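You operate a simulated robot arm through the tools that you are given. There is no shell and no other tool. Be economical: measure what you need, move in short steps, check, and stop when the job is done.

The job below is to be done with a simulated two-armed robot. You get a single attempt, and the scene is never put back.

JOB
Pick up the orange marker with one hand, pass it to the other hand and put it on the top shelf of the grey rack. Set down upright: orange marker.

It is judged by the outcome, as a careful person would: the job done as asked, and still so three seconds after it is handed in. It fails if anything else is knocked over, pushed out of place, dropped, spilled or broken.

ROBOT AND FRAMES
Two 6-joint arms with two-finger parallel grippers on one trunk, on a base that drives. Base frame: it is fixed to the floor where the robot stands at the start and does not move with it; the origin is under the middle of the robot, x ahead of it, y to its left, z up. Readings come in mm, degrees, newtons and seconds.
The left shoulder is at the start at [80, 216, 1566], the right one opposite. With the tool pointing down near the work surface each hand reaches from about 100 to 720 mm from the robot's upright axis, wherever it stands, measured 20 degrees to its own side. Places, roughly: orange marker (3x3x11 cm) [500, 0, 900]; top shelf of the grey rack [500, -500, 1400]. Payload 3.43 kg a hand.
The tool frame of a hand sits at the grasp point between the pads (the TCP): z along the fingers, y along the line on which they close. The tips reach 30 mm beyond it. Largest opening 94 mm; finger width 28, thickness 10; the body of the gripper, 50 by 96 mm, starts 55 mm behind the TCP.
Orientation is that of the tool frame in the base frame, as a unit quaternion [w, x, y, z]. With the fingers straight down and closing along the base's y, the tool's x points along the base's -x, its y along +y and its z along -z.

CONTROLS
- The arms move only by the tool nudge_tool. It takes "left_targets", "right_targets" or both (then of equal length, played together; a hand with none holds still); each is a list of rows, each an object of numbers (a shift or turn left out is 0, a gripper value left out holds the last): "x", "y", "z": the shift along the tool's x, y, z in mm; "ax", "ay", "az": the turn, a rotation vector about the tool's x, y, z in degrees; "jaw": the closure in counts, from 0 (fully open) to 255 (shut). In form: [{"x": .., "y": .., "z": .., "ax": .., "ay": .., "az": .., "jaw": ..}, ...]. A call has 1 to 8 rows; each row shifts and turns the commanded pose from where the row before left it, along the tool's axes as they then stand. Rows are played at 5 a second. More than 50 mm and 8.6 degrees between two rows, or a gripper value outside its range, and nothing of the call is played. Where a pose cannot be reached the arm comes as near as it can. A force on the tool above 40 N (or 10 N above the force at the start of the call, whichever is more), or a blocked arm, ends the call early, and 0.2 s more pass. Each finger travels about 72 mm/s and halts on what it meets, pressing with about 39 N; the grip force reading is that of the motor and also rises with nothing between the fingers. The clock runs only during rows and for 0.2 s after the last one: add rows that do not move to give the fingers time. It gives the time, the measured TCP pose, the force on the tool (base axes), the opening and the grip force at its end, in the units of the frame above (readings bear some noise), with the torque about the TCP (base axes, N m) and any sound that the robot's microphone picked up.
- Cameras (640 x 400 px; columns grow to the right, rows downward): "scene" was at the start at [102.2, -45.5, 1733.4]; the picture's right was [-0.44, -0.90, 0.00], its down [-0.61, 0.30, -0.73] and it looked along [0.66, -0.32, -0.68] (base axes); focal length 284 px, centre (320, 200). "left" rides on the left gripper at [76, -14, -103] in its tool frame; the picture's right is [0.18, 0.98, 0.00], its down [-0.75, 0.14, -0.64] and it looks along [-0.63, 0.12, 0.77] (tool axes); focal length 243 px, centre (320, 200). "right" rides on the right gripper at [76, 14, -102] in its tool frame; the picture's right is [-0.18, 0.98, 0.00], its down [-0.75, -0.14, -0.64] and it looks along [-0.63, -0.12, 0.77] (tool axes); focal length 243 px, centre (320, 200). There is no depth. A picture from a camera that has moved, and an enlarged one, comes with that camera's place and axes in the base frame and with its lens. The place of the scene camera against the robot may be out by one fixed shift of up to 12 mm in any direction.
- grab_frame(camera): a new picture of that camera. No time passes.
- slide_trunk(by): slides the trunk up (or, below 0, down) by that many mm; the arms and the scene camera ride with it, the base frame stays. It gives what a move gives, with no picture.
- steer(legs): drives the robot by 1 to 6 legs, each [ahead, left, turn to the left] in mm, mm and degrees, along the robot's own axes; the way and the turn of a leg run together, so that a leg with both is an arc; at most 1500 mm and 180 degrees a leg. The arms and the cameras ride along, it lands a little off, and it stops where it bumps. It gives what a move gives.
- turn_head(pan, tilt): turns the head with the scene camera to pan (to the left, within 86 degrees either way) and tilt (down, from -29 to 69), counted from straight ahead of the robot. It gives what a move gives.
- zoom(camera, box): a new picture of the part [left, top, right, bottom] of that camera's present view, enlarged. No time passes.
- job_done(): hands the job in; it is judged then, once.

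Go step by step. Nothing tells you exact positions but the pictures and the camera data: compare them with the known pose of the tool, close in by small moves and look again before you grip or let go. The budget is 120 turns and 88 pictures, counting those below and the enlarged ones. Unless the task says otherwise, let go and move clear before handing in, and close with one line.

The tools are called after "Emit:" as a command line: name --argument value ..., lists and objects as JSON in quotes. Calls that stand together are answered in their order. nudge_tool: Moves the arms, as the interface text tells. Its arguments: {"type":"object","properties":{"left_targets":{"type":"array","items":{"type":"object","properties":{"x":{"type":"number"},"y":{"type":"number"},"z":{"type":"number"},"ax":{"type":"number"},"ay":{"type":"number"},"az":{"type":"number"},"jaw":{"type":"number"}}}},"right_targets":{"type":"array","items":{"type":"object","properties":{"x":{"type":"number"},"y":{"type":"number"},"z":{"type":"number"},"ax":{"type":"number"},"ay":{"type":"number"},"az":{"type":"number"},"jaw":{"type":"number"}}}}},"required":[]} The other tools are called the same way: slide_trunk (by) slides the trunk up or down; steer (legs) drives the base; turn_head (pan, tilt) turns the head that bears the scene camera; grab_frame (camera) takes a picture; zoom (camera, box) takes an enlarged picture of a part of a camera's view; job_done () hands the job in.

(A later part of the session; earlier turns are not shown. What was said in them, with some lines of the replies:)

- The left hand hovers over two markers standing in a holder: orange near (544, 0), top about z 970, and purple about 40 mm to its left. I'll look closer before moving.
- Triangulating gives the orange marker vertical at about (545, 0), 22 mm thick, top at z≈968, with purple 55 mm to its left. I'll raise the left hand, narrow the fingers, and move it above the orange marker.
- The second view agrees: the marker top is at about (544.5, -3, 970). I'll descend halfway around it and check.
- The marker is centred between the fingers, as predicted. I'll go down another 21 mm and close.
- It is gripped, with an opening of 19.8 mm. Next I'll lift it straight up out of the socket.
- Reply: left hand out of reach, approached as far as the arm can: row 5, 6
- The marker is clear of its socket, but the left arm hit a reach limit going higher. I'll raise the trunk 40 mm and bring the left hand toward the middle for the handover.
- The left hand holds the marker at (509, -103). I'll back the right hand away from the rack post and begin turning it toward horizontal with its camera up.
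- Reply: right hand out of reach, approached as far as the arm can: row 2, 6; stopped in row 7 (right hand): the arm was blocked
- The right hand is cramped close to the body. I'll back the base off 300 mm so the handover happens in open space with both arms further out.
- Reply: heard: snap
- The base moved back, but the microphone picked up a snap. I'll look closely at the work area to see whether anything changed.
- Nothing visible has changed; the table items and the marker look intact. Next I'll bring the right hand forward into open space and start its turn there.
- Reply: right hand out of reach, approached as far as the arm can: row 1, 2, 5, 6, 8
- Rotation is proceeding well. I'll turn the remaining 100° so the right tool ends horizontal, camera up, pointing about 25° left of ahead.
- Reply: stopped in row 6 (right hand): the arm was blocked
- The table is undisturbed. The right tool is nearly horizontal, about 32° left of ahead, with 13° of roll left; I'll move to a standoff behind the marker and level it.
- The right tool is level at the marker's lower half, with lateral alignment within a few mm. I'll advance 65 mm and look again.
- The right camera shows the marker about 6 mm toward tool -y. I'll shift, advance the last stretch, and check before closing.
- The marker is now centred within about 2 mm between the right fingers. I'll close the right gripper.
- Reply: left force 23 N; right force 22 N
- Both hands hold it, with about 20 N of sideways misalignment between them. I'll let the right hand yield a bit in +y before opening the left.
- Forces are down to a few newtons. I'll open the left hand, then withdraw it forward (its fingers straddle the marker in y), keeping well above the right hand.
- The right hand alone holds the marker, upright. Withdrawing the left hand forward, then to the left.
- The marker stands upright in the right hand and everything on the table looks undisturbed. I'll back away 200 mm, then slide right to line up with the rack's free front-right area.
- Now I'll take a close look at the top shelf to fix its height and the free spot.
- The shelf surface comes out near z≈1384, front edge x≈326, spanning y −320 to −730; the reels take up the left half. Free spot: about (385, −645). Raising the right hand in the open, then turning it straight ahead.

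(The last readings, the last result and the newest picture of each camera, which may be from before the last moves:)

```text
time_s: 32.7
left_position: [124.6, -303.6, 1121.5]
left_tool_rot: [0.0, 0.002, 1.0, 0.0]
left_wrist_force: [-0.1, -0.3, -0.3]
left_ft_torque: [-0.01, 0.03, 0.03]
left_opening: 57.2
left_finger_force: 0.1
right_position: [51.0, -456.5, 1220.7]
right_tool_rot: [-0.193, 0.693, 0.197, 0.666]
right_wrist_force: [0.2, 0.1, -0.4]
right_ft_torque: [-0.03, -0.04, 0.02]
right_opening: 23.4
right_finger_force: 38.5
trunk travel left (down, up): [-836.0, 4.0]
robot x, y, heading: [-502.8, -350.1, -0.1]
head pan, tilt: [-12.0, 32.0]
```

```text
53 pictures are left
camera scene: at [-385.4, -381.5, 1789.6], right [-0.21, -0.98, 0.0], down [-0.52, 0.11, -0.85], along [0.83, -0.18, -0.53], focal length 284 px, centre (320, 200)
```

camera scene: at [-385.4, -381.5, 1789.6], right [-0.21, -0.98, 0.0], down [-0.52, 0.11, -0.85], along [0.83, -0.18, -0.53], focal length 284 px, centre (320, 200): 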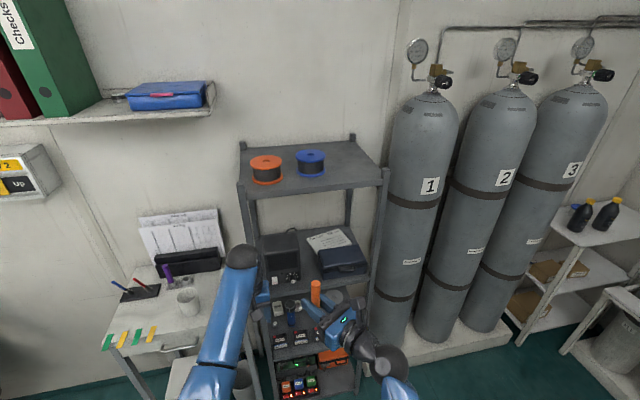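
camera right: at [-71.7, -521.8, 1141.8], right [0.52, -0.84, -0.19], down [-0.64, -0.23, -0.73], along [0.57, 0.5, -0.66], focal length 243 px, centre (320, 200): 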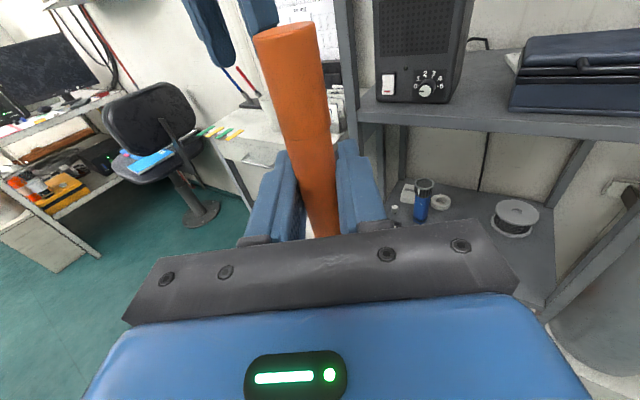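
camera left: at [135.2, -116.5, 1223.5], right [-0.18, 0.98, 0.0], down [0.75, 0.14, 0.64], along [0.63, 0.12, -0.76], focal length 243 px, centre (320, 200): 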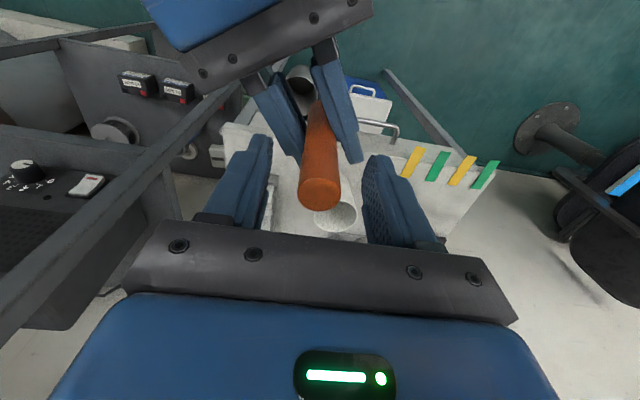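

Going well. Now yaw the hand to straight ahead (about the vertical, so the marker stays upright) while continuing up.

Emit:
nudge_tool --right_targets '[{"x": 40, "ax": -8, "az": 0.26}, {"x": 40, "ax": -8, "az": 0.26}, {"x": 40, "ax": -8, "az": 0.26}, {"x": 40, "ax": -8, "az": 0.26}, {"x": 40}, {"x": 40}, {}]'

Emit:
grab_frame --camera "scene"

Emit:
grab_frame --camera "right"

```text
time_s: 34.3
left_position: [123.5, -304.0, 1121.6]
left_tool_rot: [0.002, 0.002, 1.0, -0.001]
left_wrist_force: [-0.4, -0.5, 0.0]
left_ft_torque: [0.01, 0.01, 0.02]
left_opening: 57.0
left_finger_force: 0.0
right_position: [68.9, -600.3, 1426.5]
right_tool_rot: [-0.004, 0.716, 0.032, 0.698]
right_wrist_force: [0.2, -0.7, -0.4]
right_ft_torque: [0.03, -0.04, 0.01]
right_opening: 23.5
right_finger_force: 38.9
right hand out of reach, approached as far as the arm can: row 2, 3, 4, 5, 6
trunk travel left (down, up): [-836.0, 4.0]
robot x, y, heading: [-502.3, -356.5, -0.2]
head pan, tilt: [-12.0, 32.0]
```

```text
52 pictures are left
camera scene: at [-386.1, -382.5, 1789.7], right [-0.21, -0.98, 0.0], down [-0.52, 0.11, -0.85], along [0.83, -0.18, -0.53], focal length 284 px, centre (320, 200)
```

scene: 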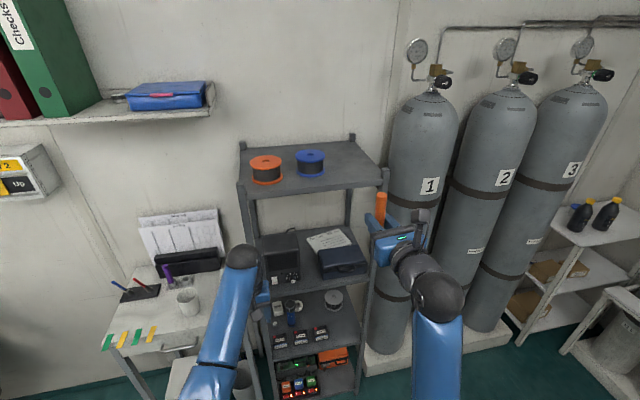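

```text
51 pictures are left
camera right: at [-31.8, -617.5, 1505.6], right [0.05, -0.99, -0.15], down [-0.67, 0.08, -0.74], along [0.74, 0.13, -0.66], focal length 243 px, centre (320, 200)
```

right: 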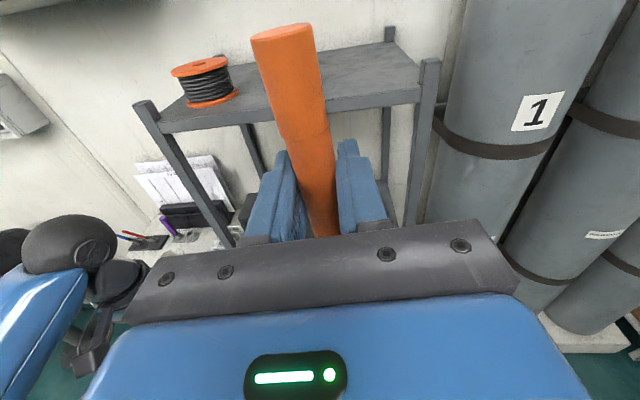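

The arm reached an inner limit, so it slid outward. I'll extend it forward (still in front of the rack) and read the pose again.

Emit:
nudge_tool --right_targets '[{"y": 30, "z": 30}, {"y": 30, "z": 30}, {"y": 20, "z": 20}, {}]'

```text
time_s: 35.3
left_position: [124.0, -302.7, 1121.3]
left_tool_rot: [0.003, 0.002, 1.0, -0.002]
left_wrist_force: [1.0, 0.1, 0.2]
left_ft_torque: [0.01, -0.01, 0.03]
left_opening: 57.1
left_finger_force: 0.0
right_position: [152.4, -677.1, 1424.5]
right_tool_rot: [-0.004, 0.717, 0.024, 0.697]
right_wrist_force: [0.5, 0.5, -0.2]
right_ft_torque: [0.01, -0.01, -0.01]
right_opening: 23.4
right_finger_force: 39.0
trunk travel left (down, up): [-836.0, 4.0]
robot x, y, heading: [-503.4, -353.8, -0.5]
head pan, tilt: [-12.0, 32.0]
```

Emit:
nudge_tool --right_targets '[{"x": 20, "az": 1.9}, {"x": 20}, {}]'

Emit:
grab_frame --camera "right"

Emit:
grab_frame --camera "scene"

```text
time_s: 36.1
left_position: [124.2, -303.0, 1121.4]
left_tool_rot: [0.002, 0.002, 1.0, -0.001]
left_wrist_force: [0.5, -0.8, -0.4]
left_ft_torque: [0.0, -0.01, -0.01]
left_opening: 57.1
left_finger_force: 0.0
right_position: [156.0, -676.9, 1464.8]
right_tool_rot: [-0.016, 0.717, 0.013, 0.696]
right_wrist_force: [0.7, 1.0, 0.3]
right_ft_torque: [0.02, 0.0, -0.01]
right_opening: 23.4
right_finger_force: 39.0
trunk travel left (down, up): [-836.0, 4.0]
robot x, y, heading: [-501.8, -352.7, -0.3]
head pan, tilt: [-12.0, 32.0]
```

```text
50 pictures are left
camera right: at [54.5, -695.0, 1544.5], right [0.04, -0.98, -0.19], down [-0.67, 0.12, -0.73], along [0.74, 0.15, -0.65], focal length 243 px, centre (320, 200)
```

right: 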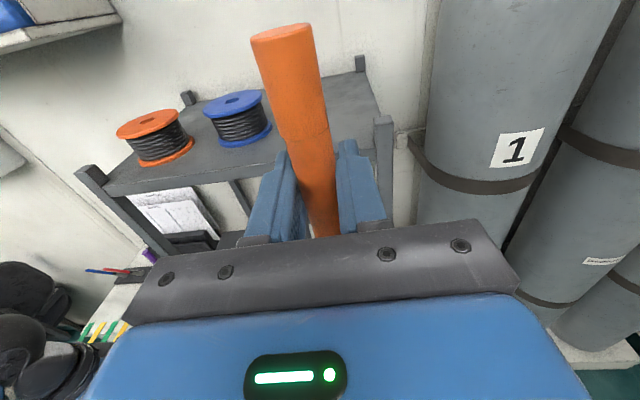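

```text
49 pictures are left
camera scene: at [-386.3, -381.2, 1789.7], right [-0.21, -0.98, 0.0], down [-0.52, 0.11, -0.85], along [0.83, -0.18, -0.53], focal length 284 px, centre (320, 200)
```

scene: 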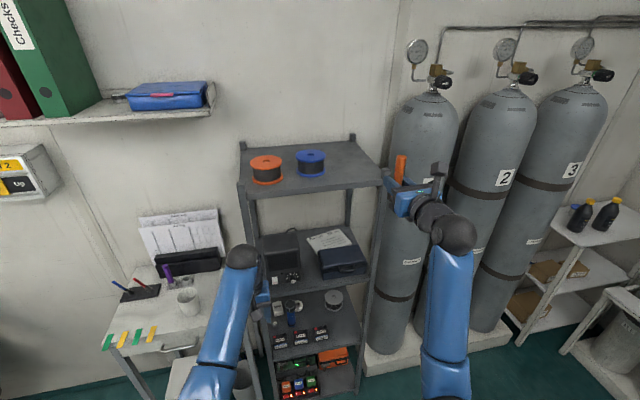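

Two cameras agree: shelf z≈1390, blue reel's right edge y≈−568, front-right post (340, −740). I'll move the left hand clear of the rack to the left before driving forward.

Emit:
nudge_tool --left_targets '[{"x": 10, "y": 45}, {"x": 10, "y": 45}, {"x": 10, "y": 45}, {"y": 45}, {}]'

Emit:
nudge_tool --right_targets '[{"y": -15, "x": 10}, {"y": -14, "x": 5}, {}]'

```text
time_s: 37.3
left_position: [102.3, -123.6, 1111.1]
left_tool_rot: [0.002, 0.002, 1.0, -0.001]
left_wrist_force: [-0.4, 0.0, -0.2]
left_ft_torque: [0.0, -0.01, 0.02]
left_opening: 57.1
left_finger_force: 0.0
left hand out of reach, approached as far as the arm can: row 2, 3
right_position: [154.4, -675.7, 1464.5]
right_tool_rot: [-0.016, 0.717, 0.012, 0.696]
right_wrist_force: [0.9, -0.7, -0.4]
right_ft_torque: [0.02, 0.01, 0.0]
right_opening: 23.2
right_finger_force: 38.9
trunk travel left (down, up): [-836.0, 4.0]
robot x, y, heading: [-502.3, -351.8, -0.4]
head pan, tilt: [-12.0, 32.0]
```

```text
time_s: 38.1
left_position: [102.5, -124.1, 1112.2]
left_tool_rot: [0.002, 0.001, 1.0, -0.001]
left_wrist_force: [-0.2, -0.5, 0.3]
left_ft_torque: [0.03, 0.04, 0.0]
left_opening: 57.1
left_finger_force: 0.1
right_position: [153.2, -649.2, 1477.2]
right_tool_rot: [-0.015, 0.716, 0.018, 0.698]
right_wrist_force: [-0.6, -0.2, -1.1]
right_ft_torque: [0.02, 0.01, 0.01]
right_opening: 23.4
right_finger_force: 39.0
trunk travel left (down, up): [-836.0, 4.0]
robot x, y, heading: [-502.2, -353.9, -0.1]
head pan, tilt: [-12.0, 32.0]
```

Driving forward 180 mm; the marker bottom rides about 45 mm above the shelf.

Emit:
steer --legs '[[180, 0, 0]]'

Emit:
grab_frame --camera "right"

Emit:
grab_frame --camera "scene"

```text
time_s: 39.6
left_position: [277.1, -124.3, 1113.4]
left_tool_rot: [0.003, 0.001, 1.0, -0.001]
left_wrist_force: [0.3, 0.9, 0.7]
left_ft_torque: [-0.01, -0.01, -0.03]
left_opening: 56.9
left_finger_force: 0.1
right_position: [327.7, -650.5, 1480.1]
right_tool_rot: [-0.016, 0.715, 0.019, 0.699]
right_wrist_force: [0.1, 0.9, 0.1]
right_ft_torque: [-0.01, 0.0, 0.04]
right_opening: 23.6
right_finger_force: 39.1
trunk travel left (down, up): [-836.0, 4.0]
robot x, y, heading: [-324.7, -352.8, -0.0]
head pan, tilt: [-12.0, 32.0]
```

```text
48 pictures are left
camera right: at [226.2, -668.4, 1559.7], right [0.04, -0.98, -0.18], down [-0.67, 0.11, -0.74], along [0.75, 0.15, -0.65], focal length 243 px, centre (320, 200)
```

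right: 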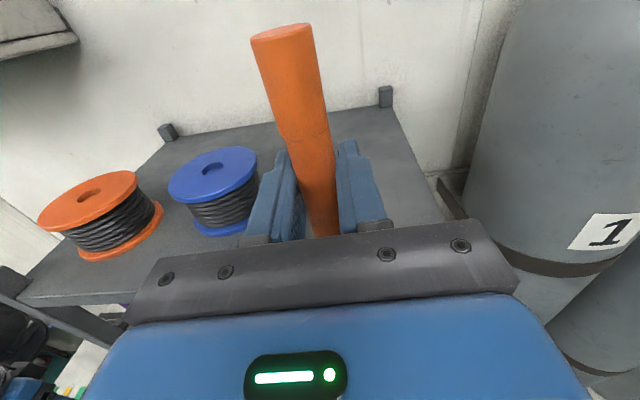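

```text
47 pictures are left
camera scene: at [-213.9, -382.2, 1790.2], right [-0.21, -0.98, 0.0], down [-0.51, 0.11, -0.85], along [0.83, -0.18, -0.53], focal length 284 px, centre (320, 200)
```

scene: 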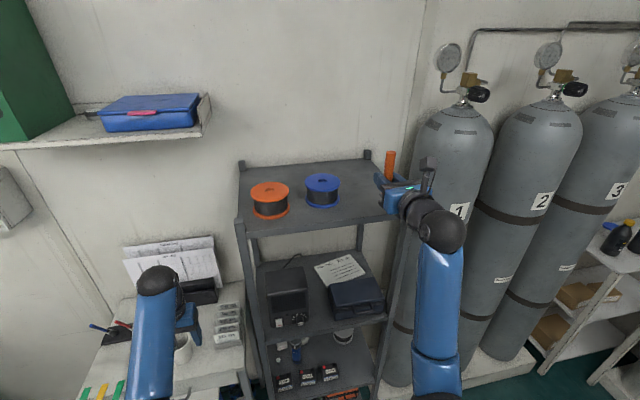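

The free area is clear and the marker is well right of the blue reel. I'll move forward 58 mm, trim out the small tilt, and lower partway.

Emit:
nudge_tool --right_targets '[{"z": 29, "ay": -0.6, "az": 0.45}, {"z": 29}, {}, {"x": -15}, {"x": -12}, {}]'

Emit:
grab_frame --camera "right"

Emit:
zoom --camera "scene" --box '[300, 120, 476, 230]'

```text
time_s: 41.0
left_position: [280.4, -124.2, 1112.0]
left_tool_rot: [0.001, 0.002, 1.0, 0.0]
left_wrist_force: [-0.3, -0.5, -0.4]
left_ft_torque: [0.01, 0.02, 0.01]
left_opening: 57.2
left_finger_force: 0.0
right_position: [388.8, -647.0, 1451.0]
right_tool_rot: [-0.018, 0.719, 0.016, 0.694]
right_wrist_force: [-0.7, -0.2, 0.0]
right_ft_torque: [-0.01, 0.03, 0.01]
right_opening: 23.4
right_finger_force: 39.1
trunk travel left (down, up): [-836.0, 4.0]
robot x, y, heading: [-324.6, -353.3, 0.1]
head pan, tilt: [-12.0, 32.0]
```

```text
46 pictures are left
camera right: at [289.4, -666.0, 1530.2], right [0.04, -0.98, -0.19], down [-0.68, 0.11, -0.73], along [0.74, 0.16, -0.66], focal length 243 px, centre (320, 200)
```

right: 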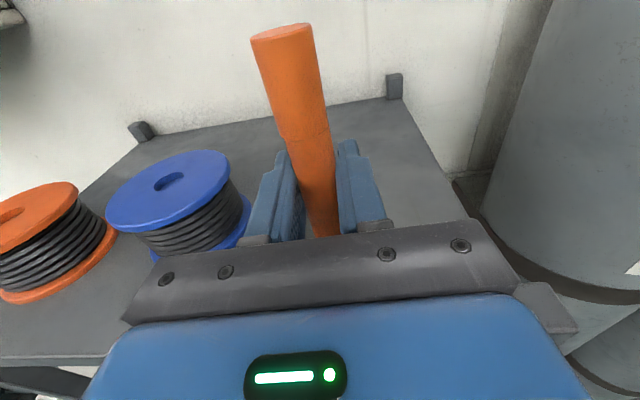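

```text
3.64 times, centred on (388, 175) of scene
camera zoom: at [-208.6, -381.9, 1789.8], right [-0.21, -0.98, 0.0], down [-0.52, 0.11, -0.85], along [0.83, -0.18, -0.53], focal length 1031 px, centre (73, 291)
```

zoom: 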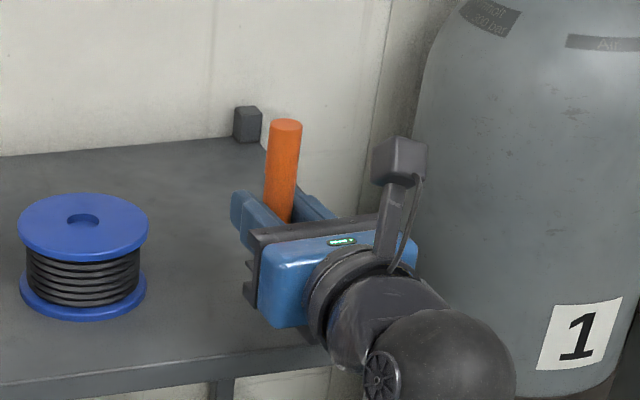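

Clearances look fine: post top about 30 mm right of the gripper body, and the reel well left. I'll lower in small steps watching the force.

Emit:
nudge_tool --right_targets '[{"x": -4}, {"x": -4}, {"x": -3}, {}]'

Emit:
zoom --camera "right" --box '[220, 120, 420, 245]'

```text
time_s: 42.0
left_position: [280.4, -123.9, 1111.2]
left_tool_rot: [0.001, 0.001, 1.0, -0.001]
left_wrist_force: [-0.3, 0.5, -0.7]
left_ft_torque: [0.01, -0.01, 0.05]
left_opening: 57.1
left_finger_force: 0.0
right_position: [389.3, -646.8, 1438.7]
right_tool_rot: [-0.018, 0.719, 0.016, 0.694]
right_wrist_force: [-0.6, -0.7, 0.1]
right_ft_torque: [-0.01, 0.02, 0.0]
right_opening: 23.7
right_finger_force: 39.2
trunk travel left (down, up): [-836.0, 4.0]
robot x, y, heading: [-322.1, -351.7, -0.2]
head pan, tilt: [-12.0, 32.0]
```

```text
3.20 times, centred on (320, 182) of right
camera zoom: at [289.5, -665.9, 1519.3], right [0.04, -0.98, -0.19], down [-0.68, 0.11, -0.73], along [0.74, 0.16, -0.66], focal length 776 px, centre (320, 256)
```

zoom: 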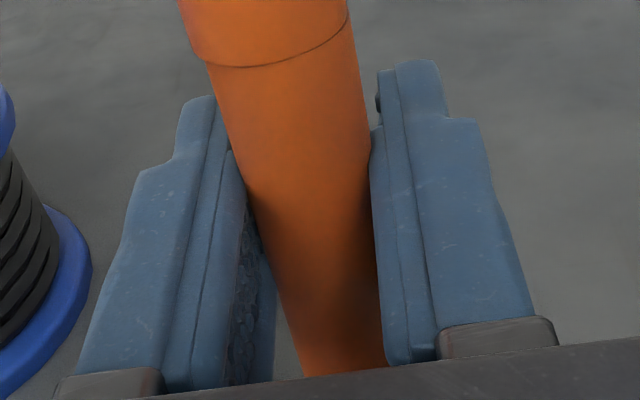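

Emit:
nudge_tool --right_targets '[{"x": -2}, {"x": -2}, {}]'

Emit:
nudge_tool --right_targets '[{"x": -1.5}, {"x": -1.5}, {}]'

```text
time_s: 42.8
left_position: [280.8, -124.3, 1111.0]
left_tool_rot: [0.002, 0.002, 1.0, -0.001]
left_wrist_force: [-0.8, -0.6, -0.4]
left_ft_torque: [-0.01, -0.02, -0.02]
left_opening: 57.4
left_finger_force: 0.1
right_position: [387.3, -647.5, 1435.4]
right_tool_rot: [-0.018, 0.72, 0.015, 0.693]
right_wrist_force: [0.2, 0.3, 0.0]
right_ft_torque: [0.01, -0.01, -0.01]
right_opening: 23.3
right_finger_force: 39.3
trunk travel left (down, up): [-836.0, 4.0]
robot x, y, heading: [-323.0, -355.6, -0.1]
head pan, tilt: [-12.0, 32.0]
```

```text
time_s: 43.6
left_position: [280.3, -124.5, 1112.2]
left_tool_rot: [0.002, 0.002, 1.0, -0.001]
left_wrist_force: [-0.3, 0.5, 0.2]
left_ft_torque: [-0.01, -0.02, -0.02]
left_opening: 57.1
left_finger_force: 0.1
right_position: [387.9, -649.0, 1431.2]
right_tool_rot: [-0.017, 0.721, 0.015, 0.693]
right_wrist_force: [0.8, 0.1, -0.4]
right_ft_torque: [0.01, 0.05, 0.02]
right_opening: 23.3
right_finger_force: 39.1
trunk travel left (down, up): [-836.0, 4.0]
robot x, y, heading: [-323.3, -353.5, -0.1]
head pan, tilt: [-12.0, 32.0]
```

Emit:
nudge_tool --right_targets '[{"x": -1.5}, {"x": -1.5}, {}]'

Emit:
nudge_tool --right_targets '[{"x": -1.5}, {"x": -1.5}, {}]'

Emit:
zoom --camera "scene" --box '[300, 120, 476, 230]'

```text
time_s: 44.4
left_position: [280.0, -123.9, 1111.3]
left_tool_rot: [0.002, 0.003, 1.0, -0.001]
left_wrist_force: [0.0, 0.8, -1.2]
left_ft_torque: [-0.02, 0.02, 0.02]
left_opening: 57.1
left_finger_force: 0.1
right_position: [387.7, -648.3, 1428.8]
right_tool_rot: [-0.018, 0.719, 0.016, 0.694]
right_wrist_force: [-0.5, -1.1, -0.1]
right_ft_torque: [-0.02, 0.0, -0.01]
right_opening: 23.2
right_finger_force: 39.6
trunk travel left (down, up): [-836.0, 4.0]
robot x, y, heading: [-322.0, -355.8, -0.0]
head pan, tilt: [-12.0, 32.0]
```

```text
time_s: 45.2
left_position: [280.9, -123.7, 1109.9]
left_tool_rot: [0.001, 0.002, 1.0, -0.001]
left_wrist_force: [0.4, -0.4, -0.3]
left_ft_torque: [-0.02, -0.01, 0.01]
left_opening: 57.2
left_finger_force: 0.0
right_position: [388.8, -647.1, 1425.6]
right_tool_rot: [-0.019, 0.719, 0.017, 0.695]
right_wrist_force: [-0.1, -0.7, -1.2]
right_ft_torque: [0.05, 0.02, -0.01]
right_opening: 23.3
right_finger_force: 38.8
trunk travel left (down, up): [-836.0, 4.0]
robot x, y, heading: [-324.4, -354.6, -0.2]
head pan, tilt: [-12.0, 32.0]
```

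```text
3.64 times, centred on (388, 175) of scene
camera zoom: at [-208.1, -382.0, 1789.7], right [-0.21, -0.98, 0.0], down [-0.52, 0.11, -0.85], along [0.83, -0.18, -0.53], focal length 1031 px, centre (73, 291)
```

zoom: 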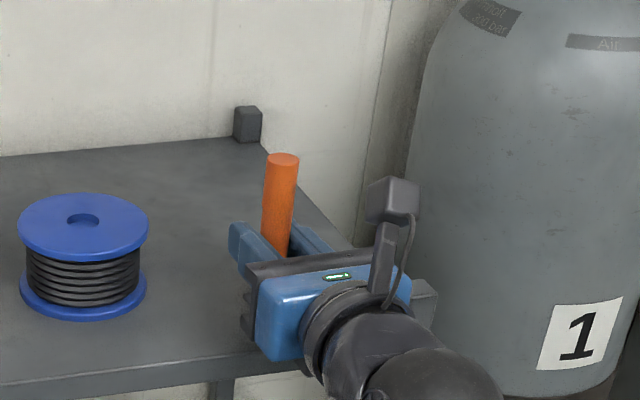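

No contact yet, with the marker bottom by my estimate near z 1384. Continuing in tiny steps.

Emit:
nudge_tool --right_targets '[{"x": -1.2}, {"x": -1.2}, {}]'

Emit:
nudge_tool --right_targets '[{"x": -1.2}, {"x": -1.2}, {}]'

Emit:
nudge_tool --right_targets '[{"x": -1.2}, {"x": -1.2}, {}]'

```text
time_s: 46.0
left_position: [280.8, -123.3, 1111.7]
left_tool_rot: [0.002, 0.002, 1.0, 0.0]
left_wrist_force: [-0.4, -1.0, 0.2]
left_ft_torque: [0.01, 0.0, -0.04]
left_opening: 57.2
left_finger_force: 0.0
right_position: [387.0, -647.4, 1423.2]
right_tool_rot: [-0.018, 0.72, 0.016, 0.694]
right_wrist_force: [-0.2, -0.1, -0.1]
right_ft_torque: [0.02, -0.02, 0.03]
right_opening: 23.5
right_finger_force: 39.3
trunk travel left (down, up): [-836.0, 4.0]
robot x, y, heading: [-324.4, -355.1, -0.2]
head pan, tilt: [-12.0, 32.0]
```

```text
time_s: 46.8
left_position: [279.8, -123.5, 1111.7]
left_tool_rot: [0.002, 0.003, 1.0, -0.001]
left_wrist_force: [-0.1, 0.2, -0.5]
left_ft_torque: [0.01, 0.01, 0.01]
left_opening: 57.2
left_finger_force: 0.1
right_position: [388.2, -647.0, 1421.3]
right_tool_rot: [-0.018, 0.719, 0.016, 0.694]
right_wrist_force: [1.0, 0.3, 0.4]
right_ft_torque: [0.03, -0.02, 0.01]
right_opening: 23.6
right_finger_force: 38.9
trunk travel left (down, up): [-836.0, 4.0]
robot x, y, heading: [-324.3, -353.9, -0.3]
head pan, tilt: [-12.0, 32.0]
```

```text
time_s: 47.6
left_position: [280.9, -123.7, 1111.4]
left_tool_rot: [0.002, 0.001, 1.0, -0.001]
left_wrist_force: [-0.3, 0.4, -0.1]
left_ft_torque: [0.02, 0.04, -0.02]
left_opening: 57.4
left_finger_force: 0.1
right_position: [386.0, -647.0, 1421.5]
right_tool_rot: [-0.017, 0.718, 0.016, 0.696]
right_wrist_force: [3.7, -1.2, 12.0]
right_ft_torque: [-0.06, -0.14, -0.02]
right_opening: 23.2
right_finger_force: 39.1
trunk travel left (down, up): [-836.0, 4.0]
robot x, y, heading: [-324.0, -353.7, -0.6]
head pan, tilt: [-12.0, 32.0]
```

Contact: 12 N upward, and the torque places it at the marker's foot rather than the gripper body. I'll ease off slightly, check, then open.

Emit:
nudge_tool --right_targets '[{"x": 0.7}, {}, {}]'

Emit:
zoom --camera "right" --box '[180, 10, 460, 245]'

```text
time_s: 48.4
left_position: [280.2, -122.9, 1111.2]
left_tool_rot: [0.003, 0.002, 1.0, -0.002]
left_wrist_force: [0.2, 0.4, 0.1]
left_ft_torque: [0.0, 0.02, -0.01]
left_opening: 57.4
left_finger_force: 0.1
right_position: [385.8, -646.7, 1420.9]
right_tool_rot: [-0.019, 0.719, 0.017, 0.694]
right_wrist_force: [5.3, -2.6, 15.8]
right_ft_torque: [-0.07, -0.14, -0.02]
right_opening: 23.5
right_finger_force: 40.0
trunk travel left (down, up): [-836.0, 4.0]
robot x, y, heading: [-321.0, -353.1, -0.1]
head pan, tilt: [-12.0, 32.0]
```

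```text
1.70 times, centred on (320, 128) of right
camera zoom: at [286.1, -665.6, 1500.6], right [0.04, -0.98, -0.19], down [-0.67, 0.11, -0.73], along [0.74, 0.16, -0.66], focal length 413 px, centre (320, 323)
```

zoom: 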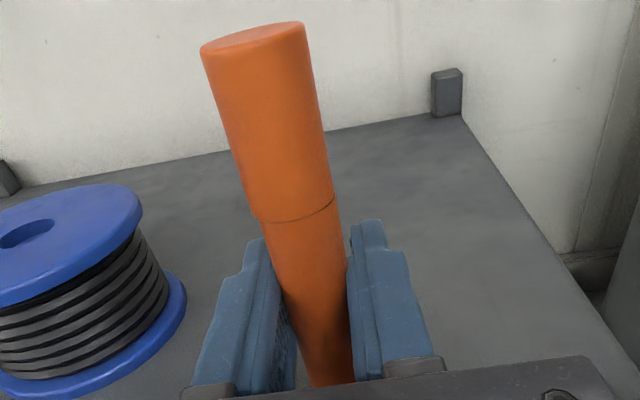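

Emit:
nudge_tool --right_targets '[{"x": 1.0}, {}, {}]'

```text
time_s: 49.2
left_position: [279.6, -122.7, 1111.3]
left_tool_rot: [0.002, 0.002, 1.0, -0.002]
left_wrist_force: [-0.2, -0.1, 0.5]
left_ft_torque: [0.05, -0.01, 0.01]
left_opening: 57.3
left_finger_force: 0.0
right_position: [384.6, -646.1, 1420.4]
right_tool_rot: [-0.018, 0.719, 0.016, 0.694]
right_wrist_force: [1.1, -0.3, 11.3]
right_ft_torque: [-0.04, -0.01, 0.0]
right_opening: 23.4
right_finger_force: 39.1
trunk travel left (down, up): [-836.0, 4.0]
robot x, y, heading: [-321.6, -356.4, -0.3]
head pan, tilt: [-12.0, 32.0]
```

Light contact with almost no torque, so the marker is standing squarely. I'll open the right fingers gently to about 50 mm.

Emit:
nudge_tool --right_targets '[{"x": 0.5, "jaw": 180}, {"jaw": 150}, {"jaw": 110}, {}, {}]'

Emit:
grab_frame --camera "right"

```text
time_s: 50.4
left_position: [280.7, -124.3, 1110.6]
left_tool_rot: [0.002, 0.003, 1.0, 0.0]
left_wrist_force: [-0.6, -0.3, 0.9]
left_ft_torque: [0.03, 0.0, -0.04]
left_opening: 57.4
left_finger_force: 0.1
right_position: [387.1, -646.0, 1421.3]
right_tool_rot: [-0.018, 0.72, 0.016, 0.694]
right_wrist_force: [0.3, -0.4, 0.0]
right_ft_torque: [0.03, 0.01, 0.03]
right_opening: 53.8
right_finger_force: 0.1
trunk travel left (down, up): [-836.0, 4.0]
robot x, y, heading: [-325.4, -354.0, -0.3]
head pan, tilt: [-12.0, 32.0]
```

```text
41 pictures are left
camera right: at [287.6, -666.2, 1500.6], right [0.04, -0.98, -0.19], down [-0.68, 0.11, -0.73], along [0.74, 0.16, -0.66], focal length 243 px, centre (320, 200)
```

right: 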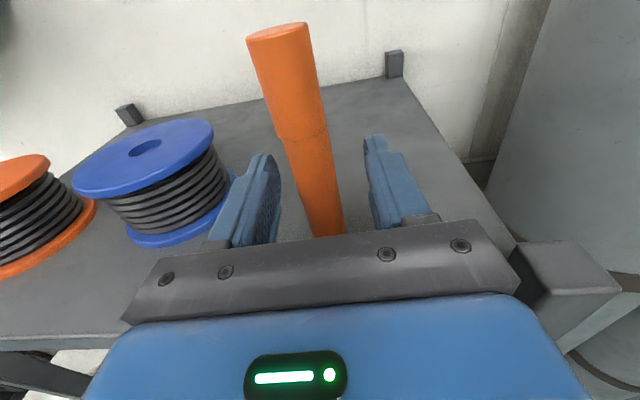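

The marker stands free. I'll withdraw straight back.

Emit:
nudge_tool --right_targets '[{"z": -12, "y": -0.6}, {"z": -18, "y": -1}, {"z": -25, "y": -1.2}, {"z": -30, "y": -1.5}, {"z": -30, "y": -1.5}, {}]'

Emit:
grab_frame --camera "right"

Emit:
grab_frame --camera "scene"

```text
time_s: 51.8
left_position: [280.3, -123.7, 1111.2]
left_tool_rot: [0.002, 0.002, 1.0, -0.001]
left_wrist_force: [-0.4, -0.6, -0.2]
left_ft_torque: [-0.03, 0.02, 0.02]
left_opening: 57.4
left_finger_force: 0.2
right_position: [272.2, -646.9, 1423.9]
right_tool_rot: [-0.019, 0.72, 0.016, 0.693]
right_wrist_force: [-1.6, -0.6, -0.3]
right_ft_torque: [0.0, 0.05, 0.0]
right_opening: 53.4
right_finger_force: 0.1
trunk travel left (down, up): [-836.0, 4.0]
robot x, y, heading: [-327.7, -355.4, 0.1]
head pan, tilt: [-12.0, 32.0]
```

```text
40 pictures are left
camera right: at [172.1, -665.7, 1504.4], right [0.04, -0.98, -0.19], down [-0.68, 0.11, -0.73], along [0.74, 0.16, -0.66], focal length 243 px, centre (320, 200)
```

right: 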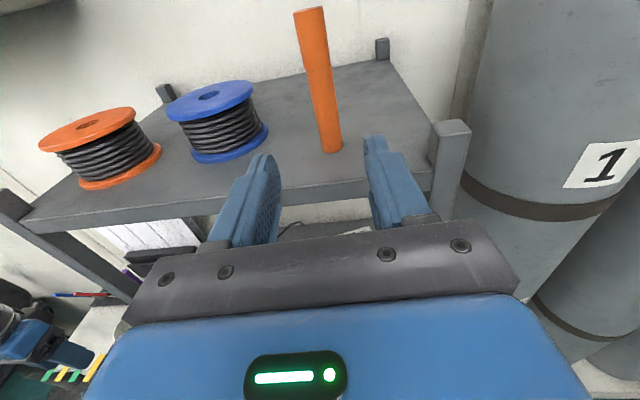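

```text
39 pictures are left
camera scene: at [-208.1, -382.0, 1789.7], right [-0.21, -0.98, 0.0], down [-0.52, 0.11, -0.85], along [0.83, -0.18, -0.53], focal length 284 px, centre (320, 200)
```

scene: 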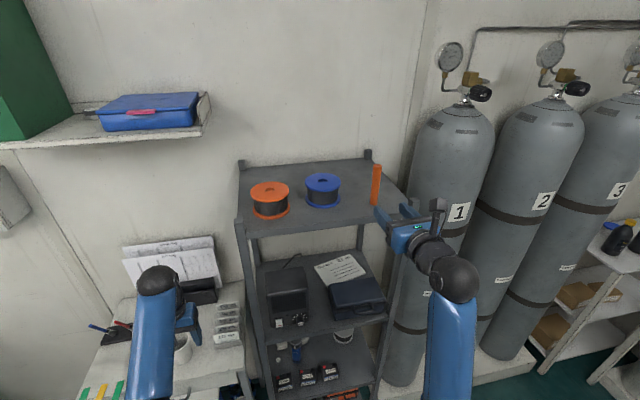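

The marker stands upright on the top shelf with the reels untouched. I'll back the base off so both hands are well clear, then take one last look.

Emit:
steer --legs '[[-150, 0, 0]]'

Emit:
grab_frame --camera "scene"

```text
time_s: 53.2
left_position: [135.4, -124.2, 1109.4]
left_tool_rot: [0.001, 0.003, 1.0, 0.0]
left_wrist_force: [0.1, -0.5, -0.7]
left_ft_torque: [0.03, 0.04, -0.01]
left_opening: 57.3
left_finger_force: 0.1
right_position: [126.8, -647.1, 1421.9]
right_tool_rot: [-0.018, 0.721, 0.015, 0.693]
right_wrist_force: [0.8, -0.7, 0.2]
right_ft_torque: [-0.01, -0.01, 0.02]
right_opening: 53.6
right_finger_force: 0.1
trunk travel left (down, up): [-836.0, 4.0]
robot x, y, heading: [-473.7, -353.2, -0.2]
head pan, tilt: [-12.0, 32.0]
```

```text
38 pictures are left
camera scene: at [-351.3, -381.6, 1789.2], right [-0.21, -0.98, 0.0], down [-0.52, 0.11, -0.85], along [0.83, -0.18, -0.53], focal length 284 px, centre (320, 200)
```

scene: 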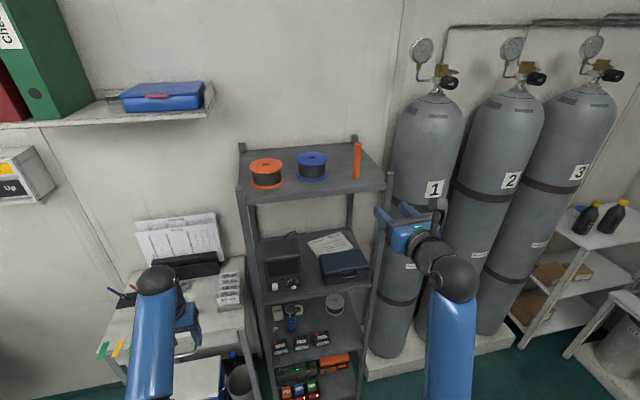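

The orange marker is upright on the top shelf, everything else looks in place, and both hands are clear, so I'm handing in.

Emit:
job_done

```text
The job is handed in.
```

The orange marker was picked up with the left hand, passed to the right, and set down upright on the top shelf of the grey rack. The microphone picked up one snap while the base was backing away from the table. The pictures showed nothing broken or moved, and I did not find what caused it.
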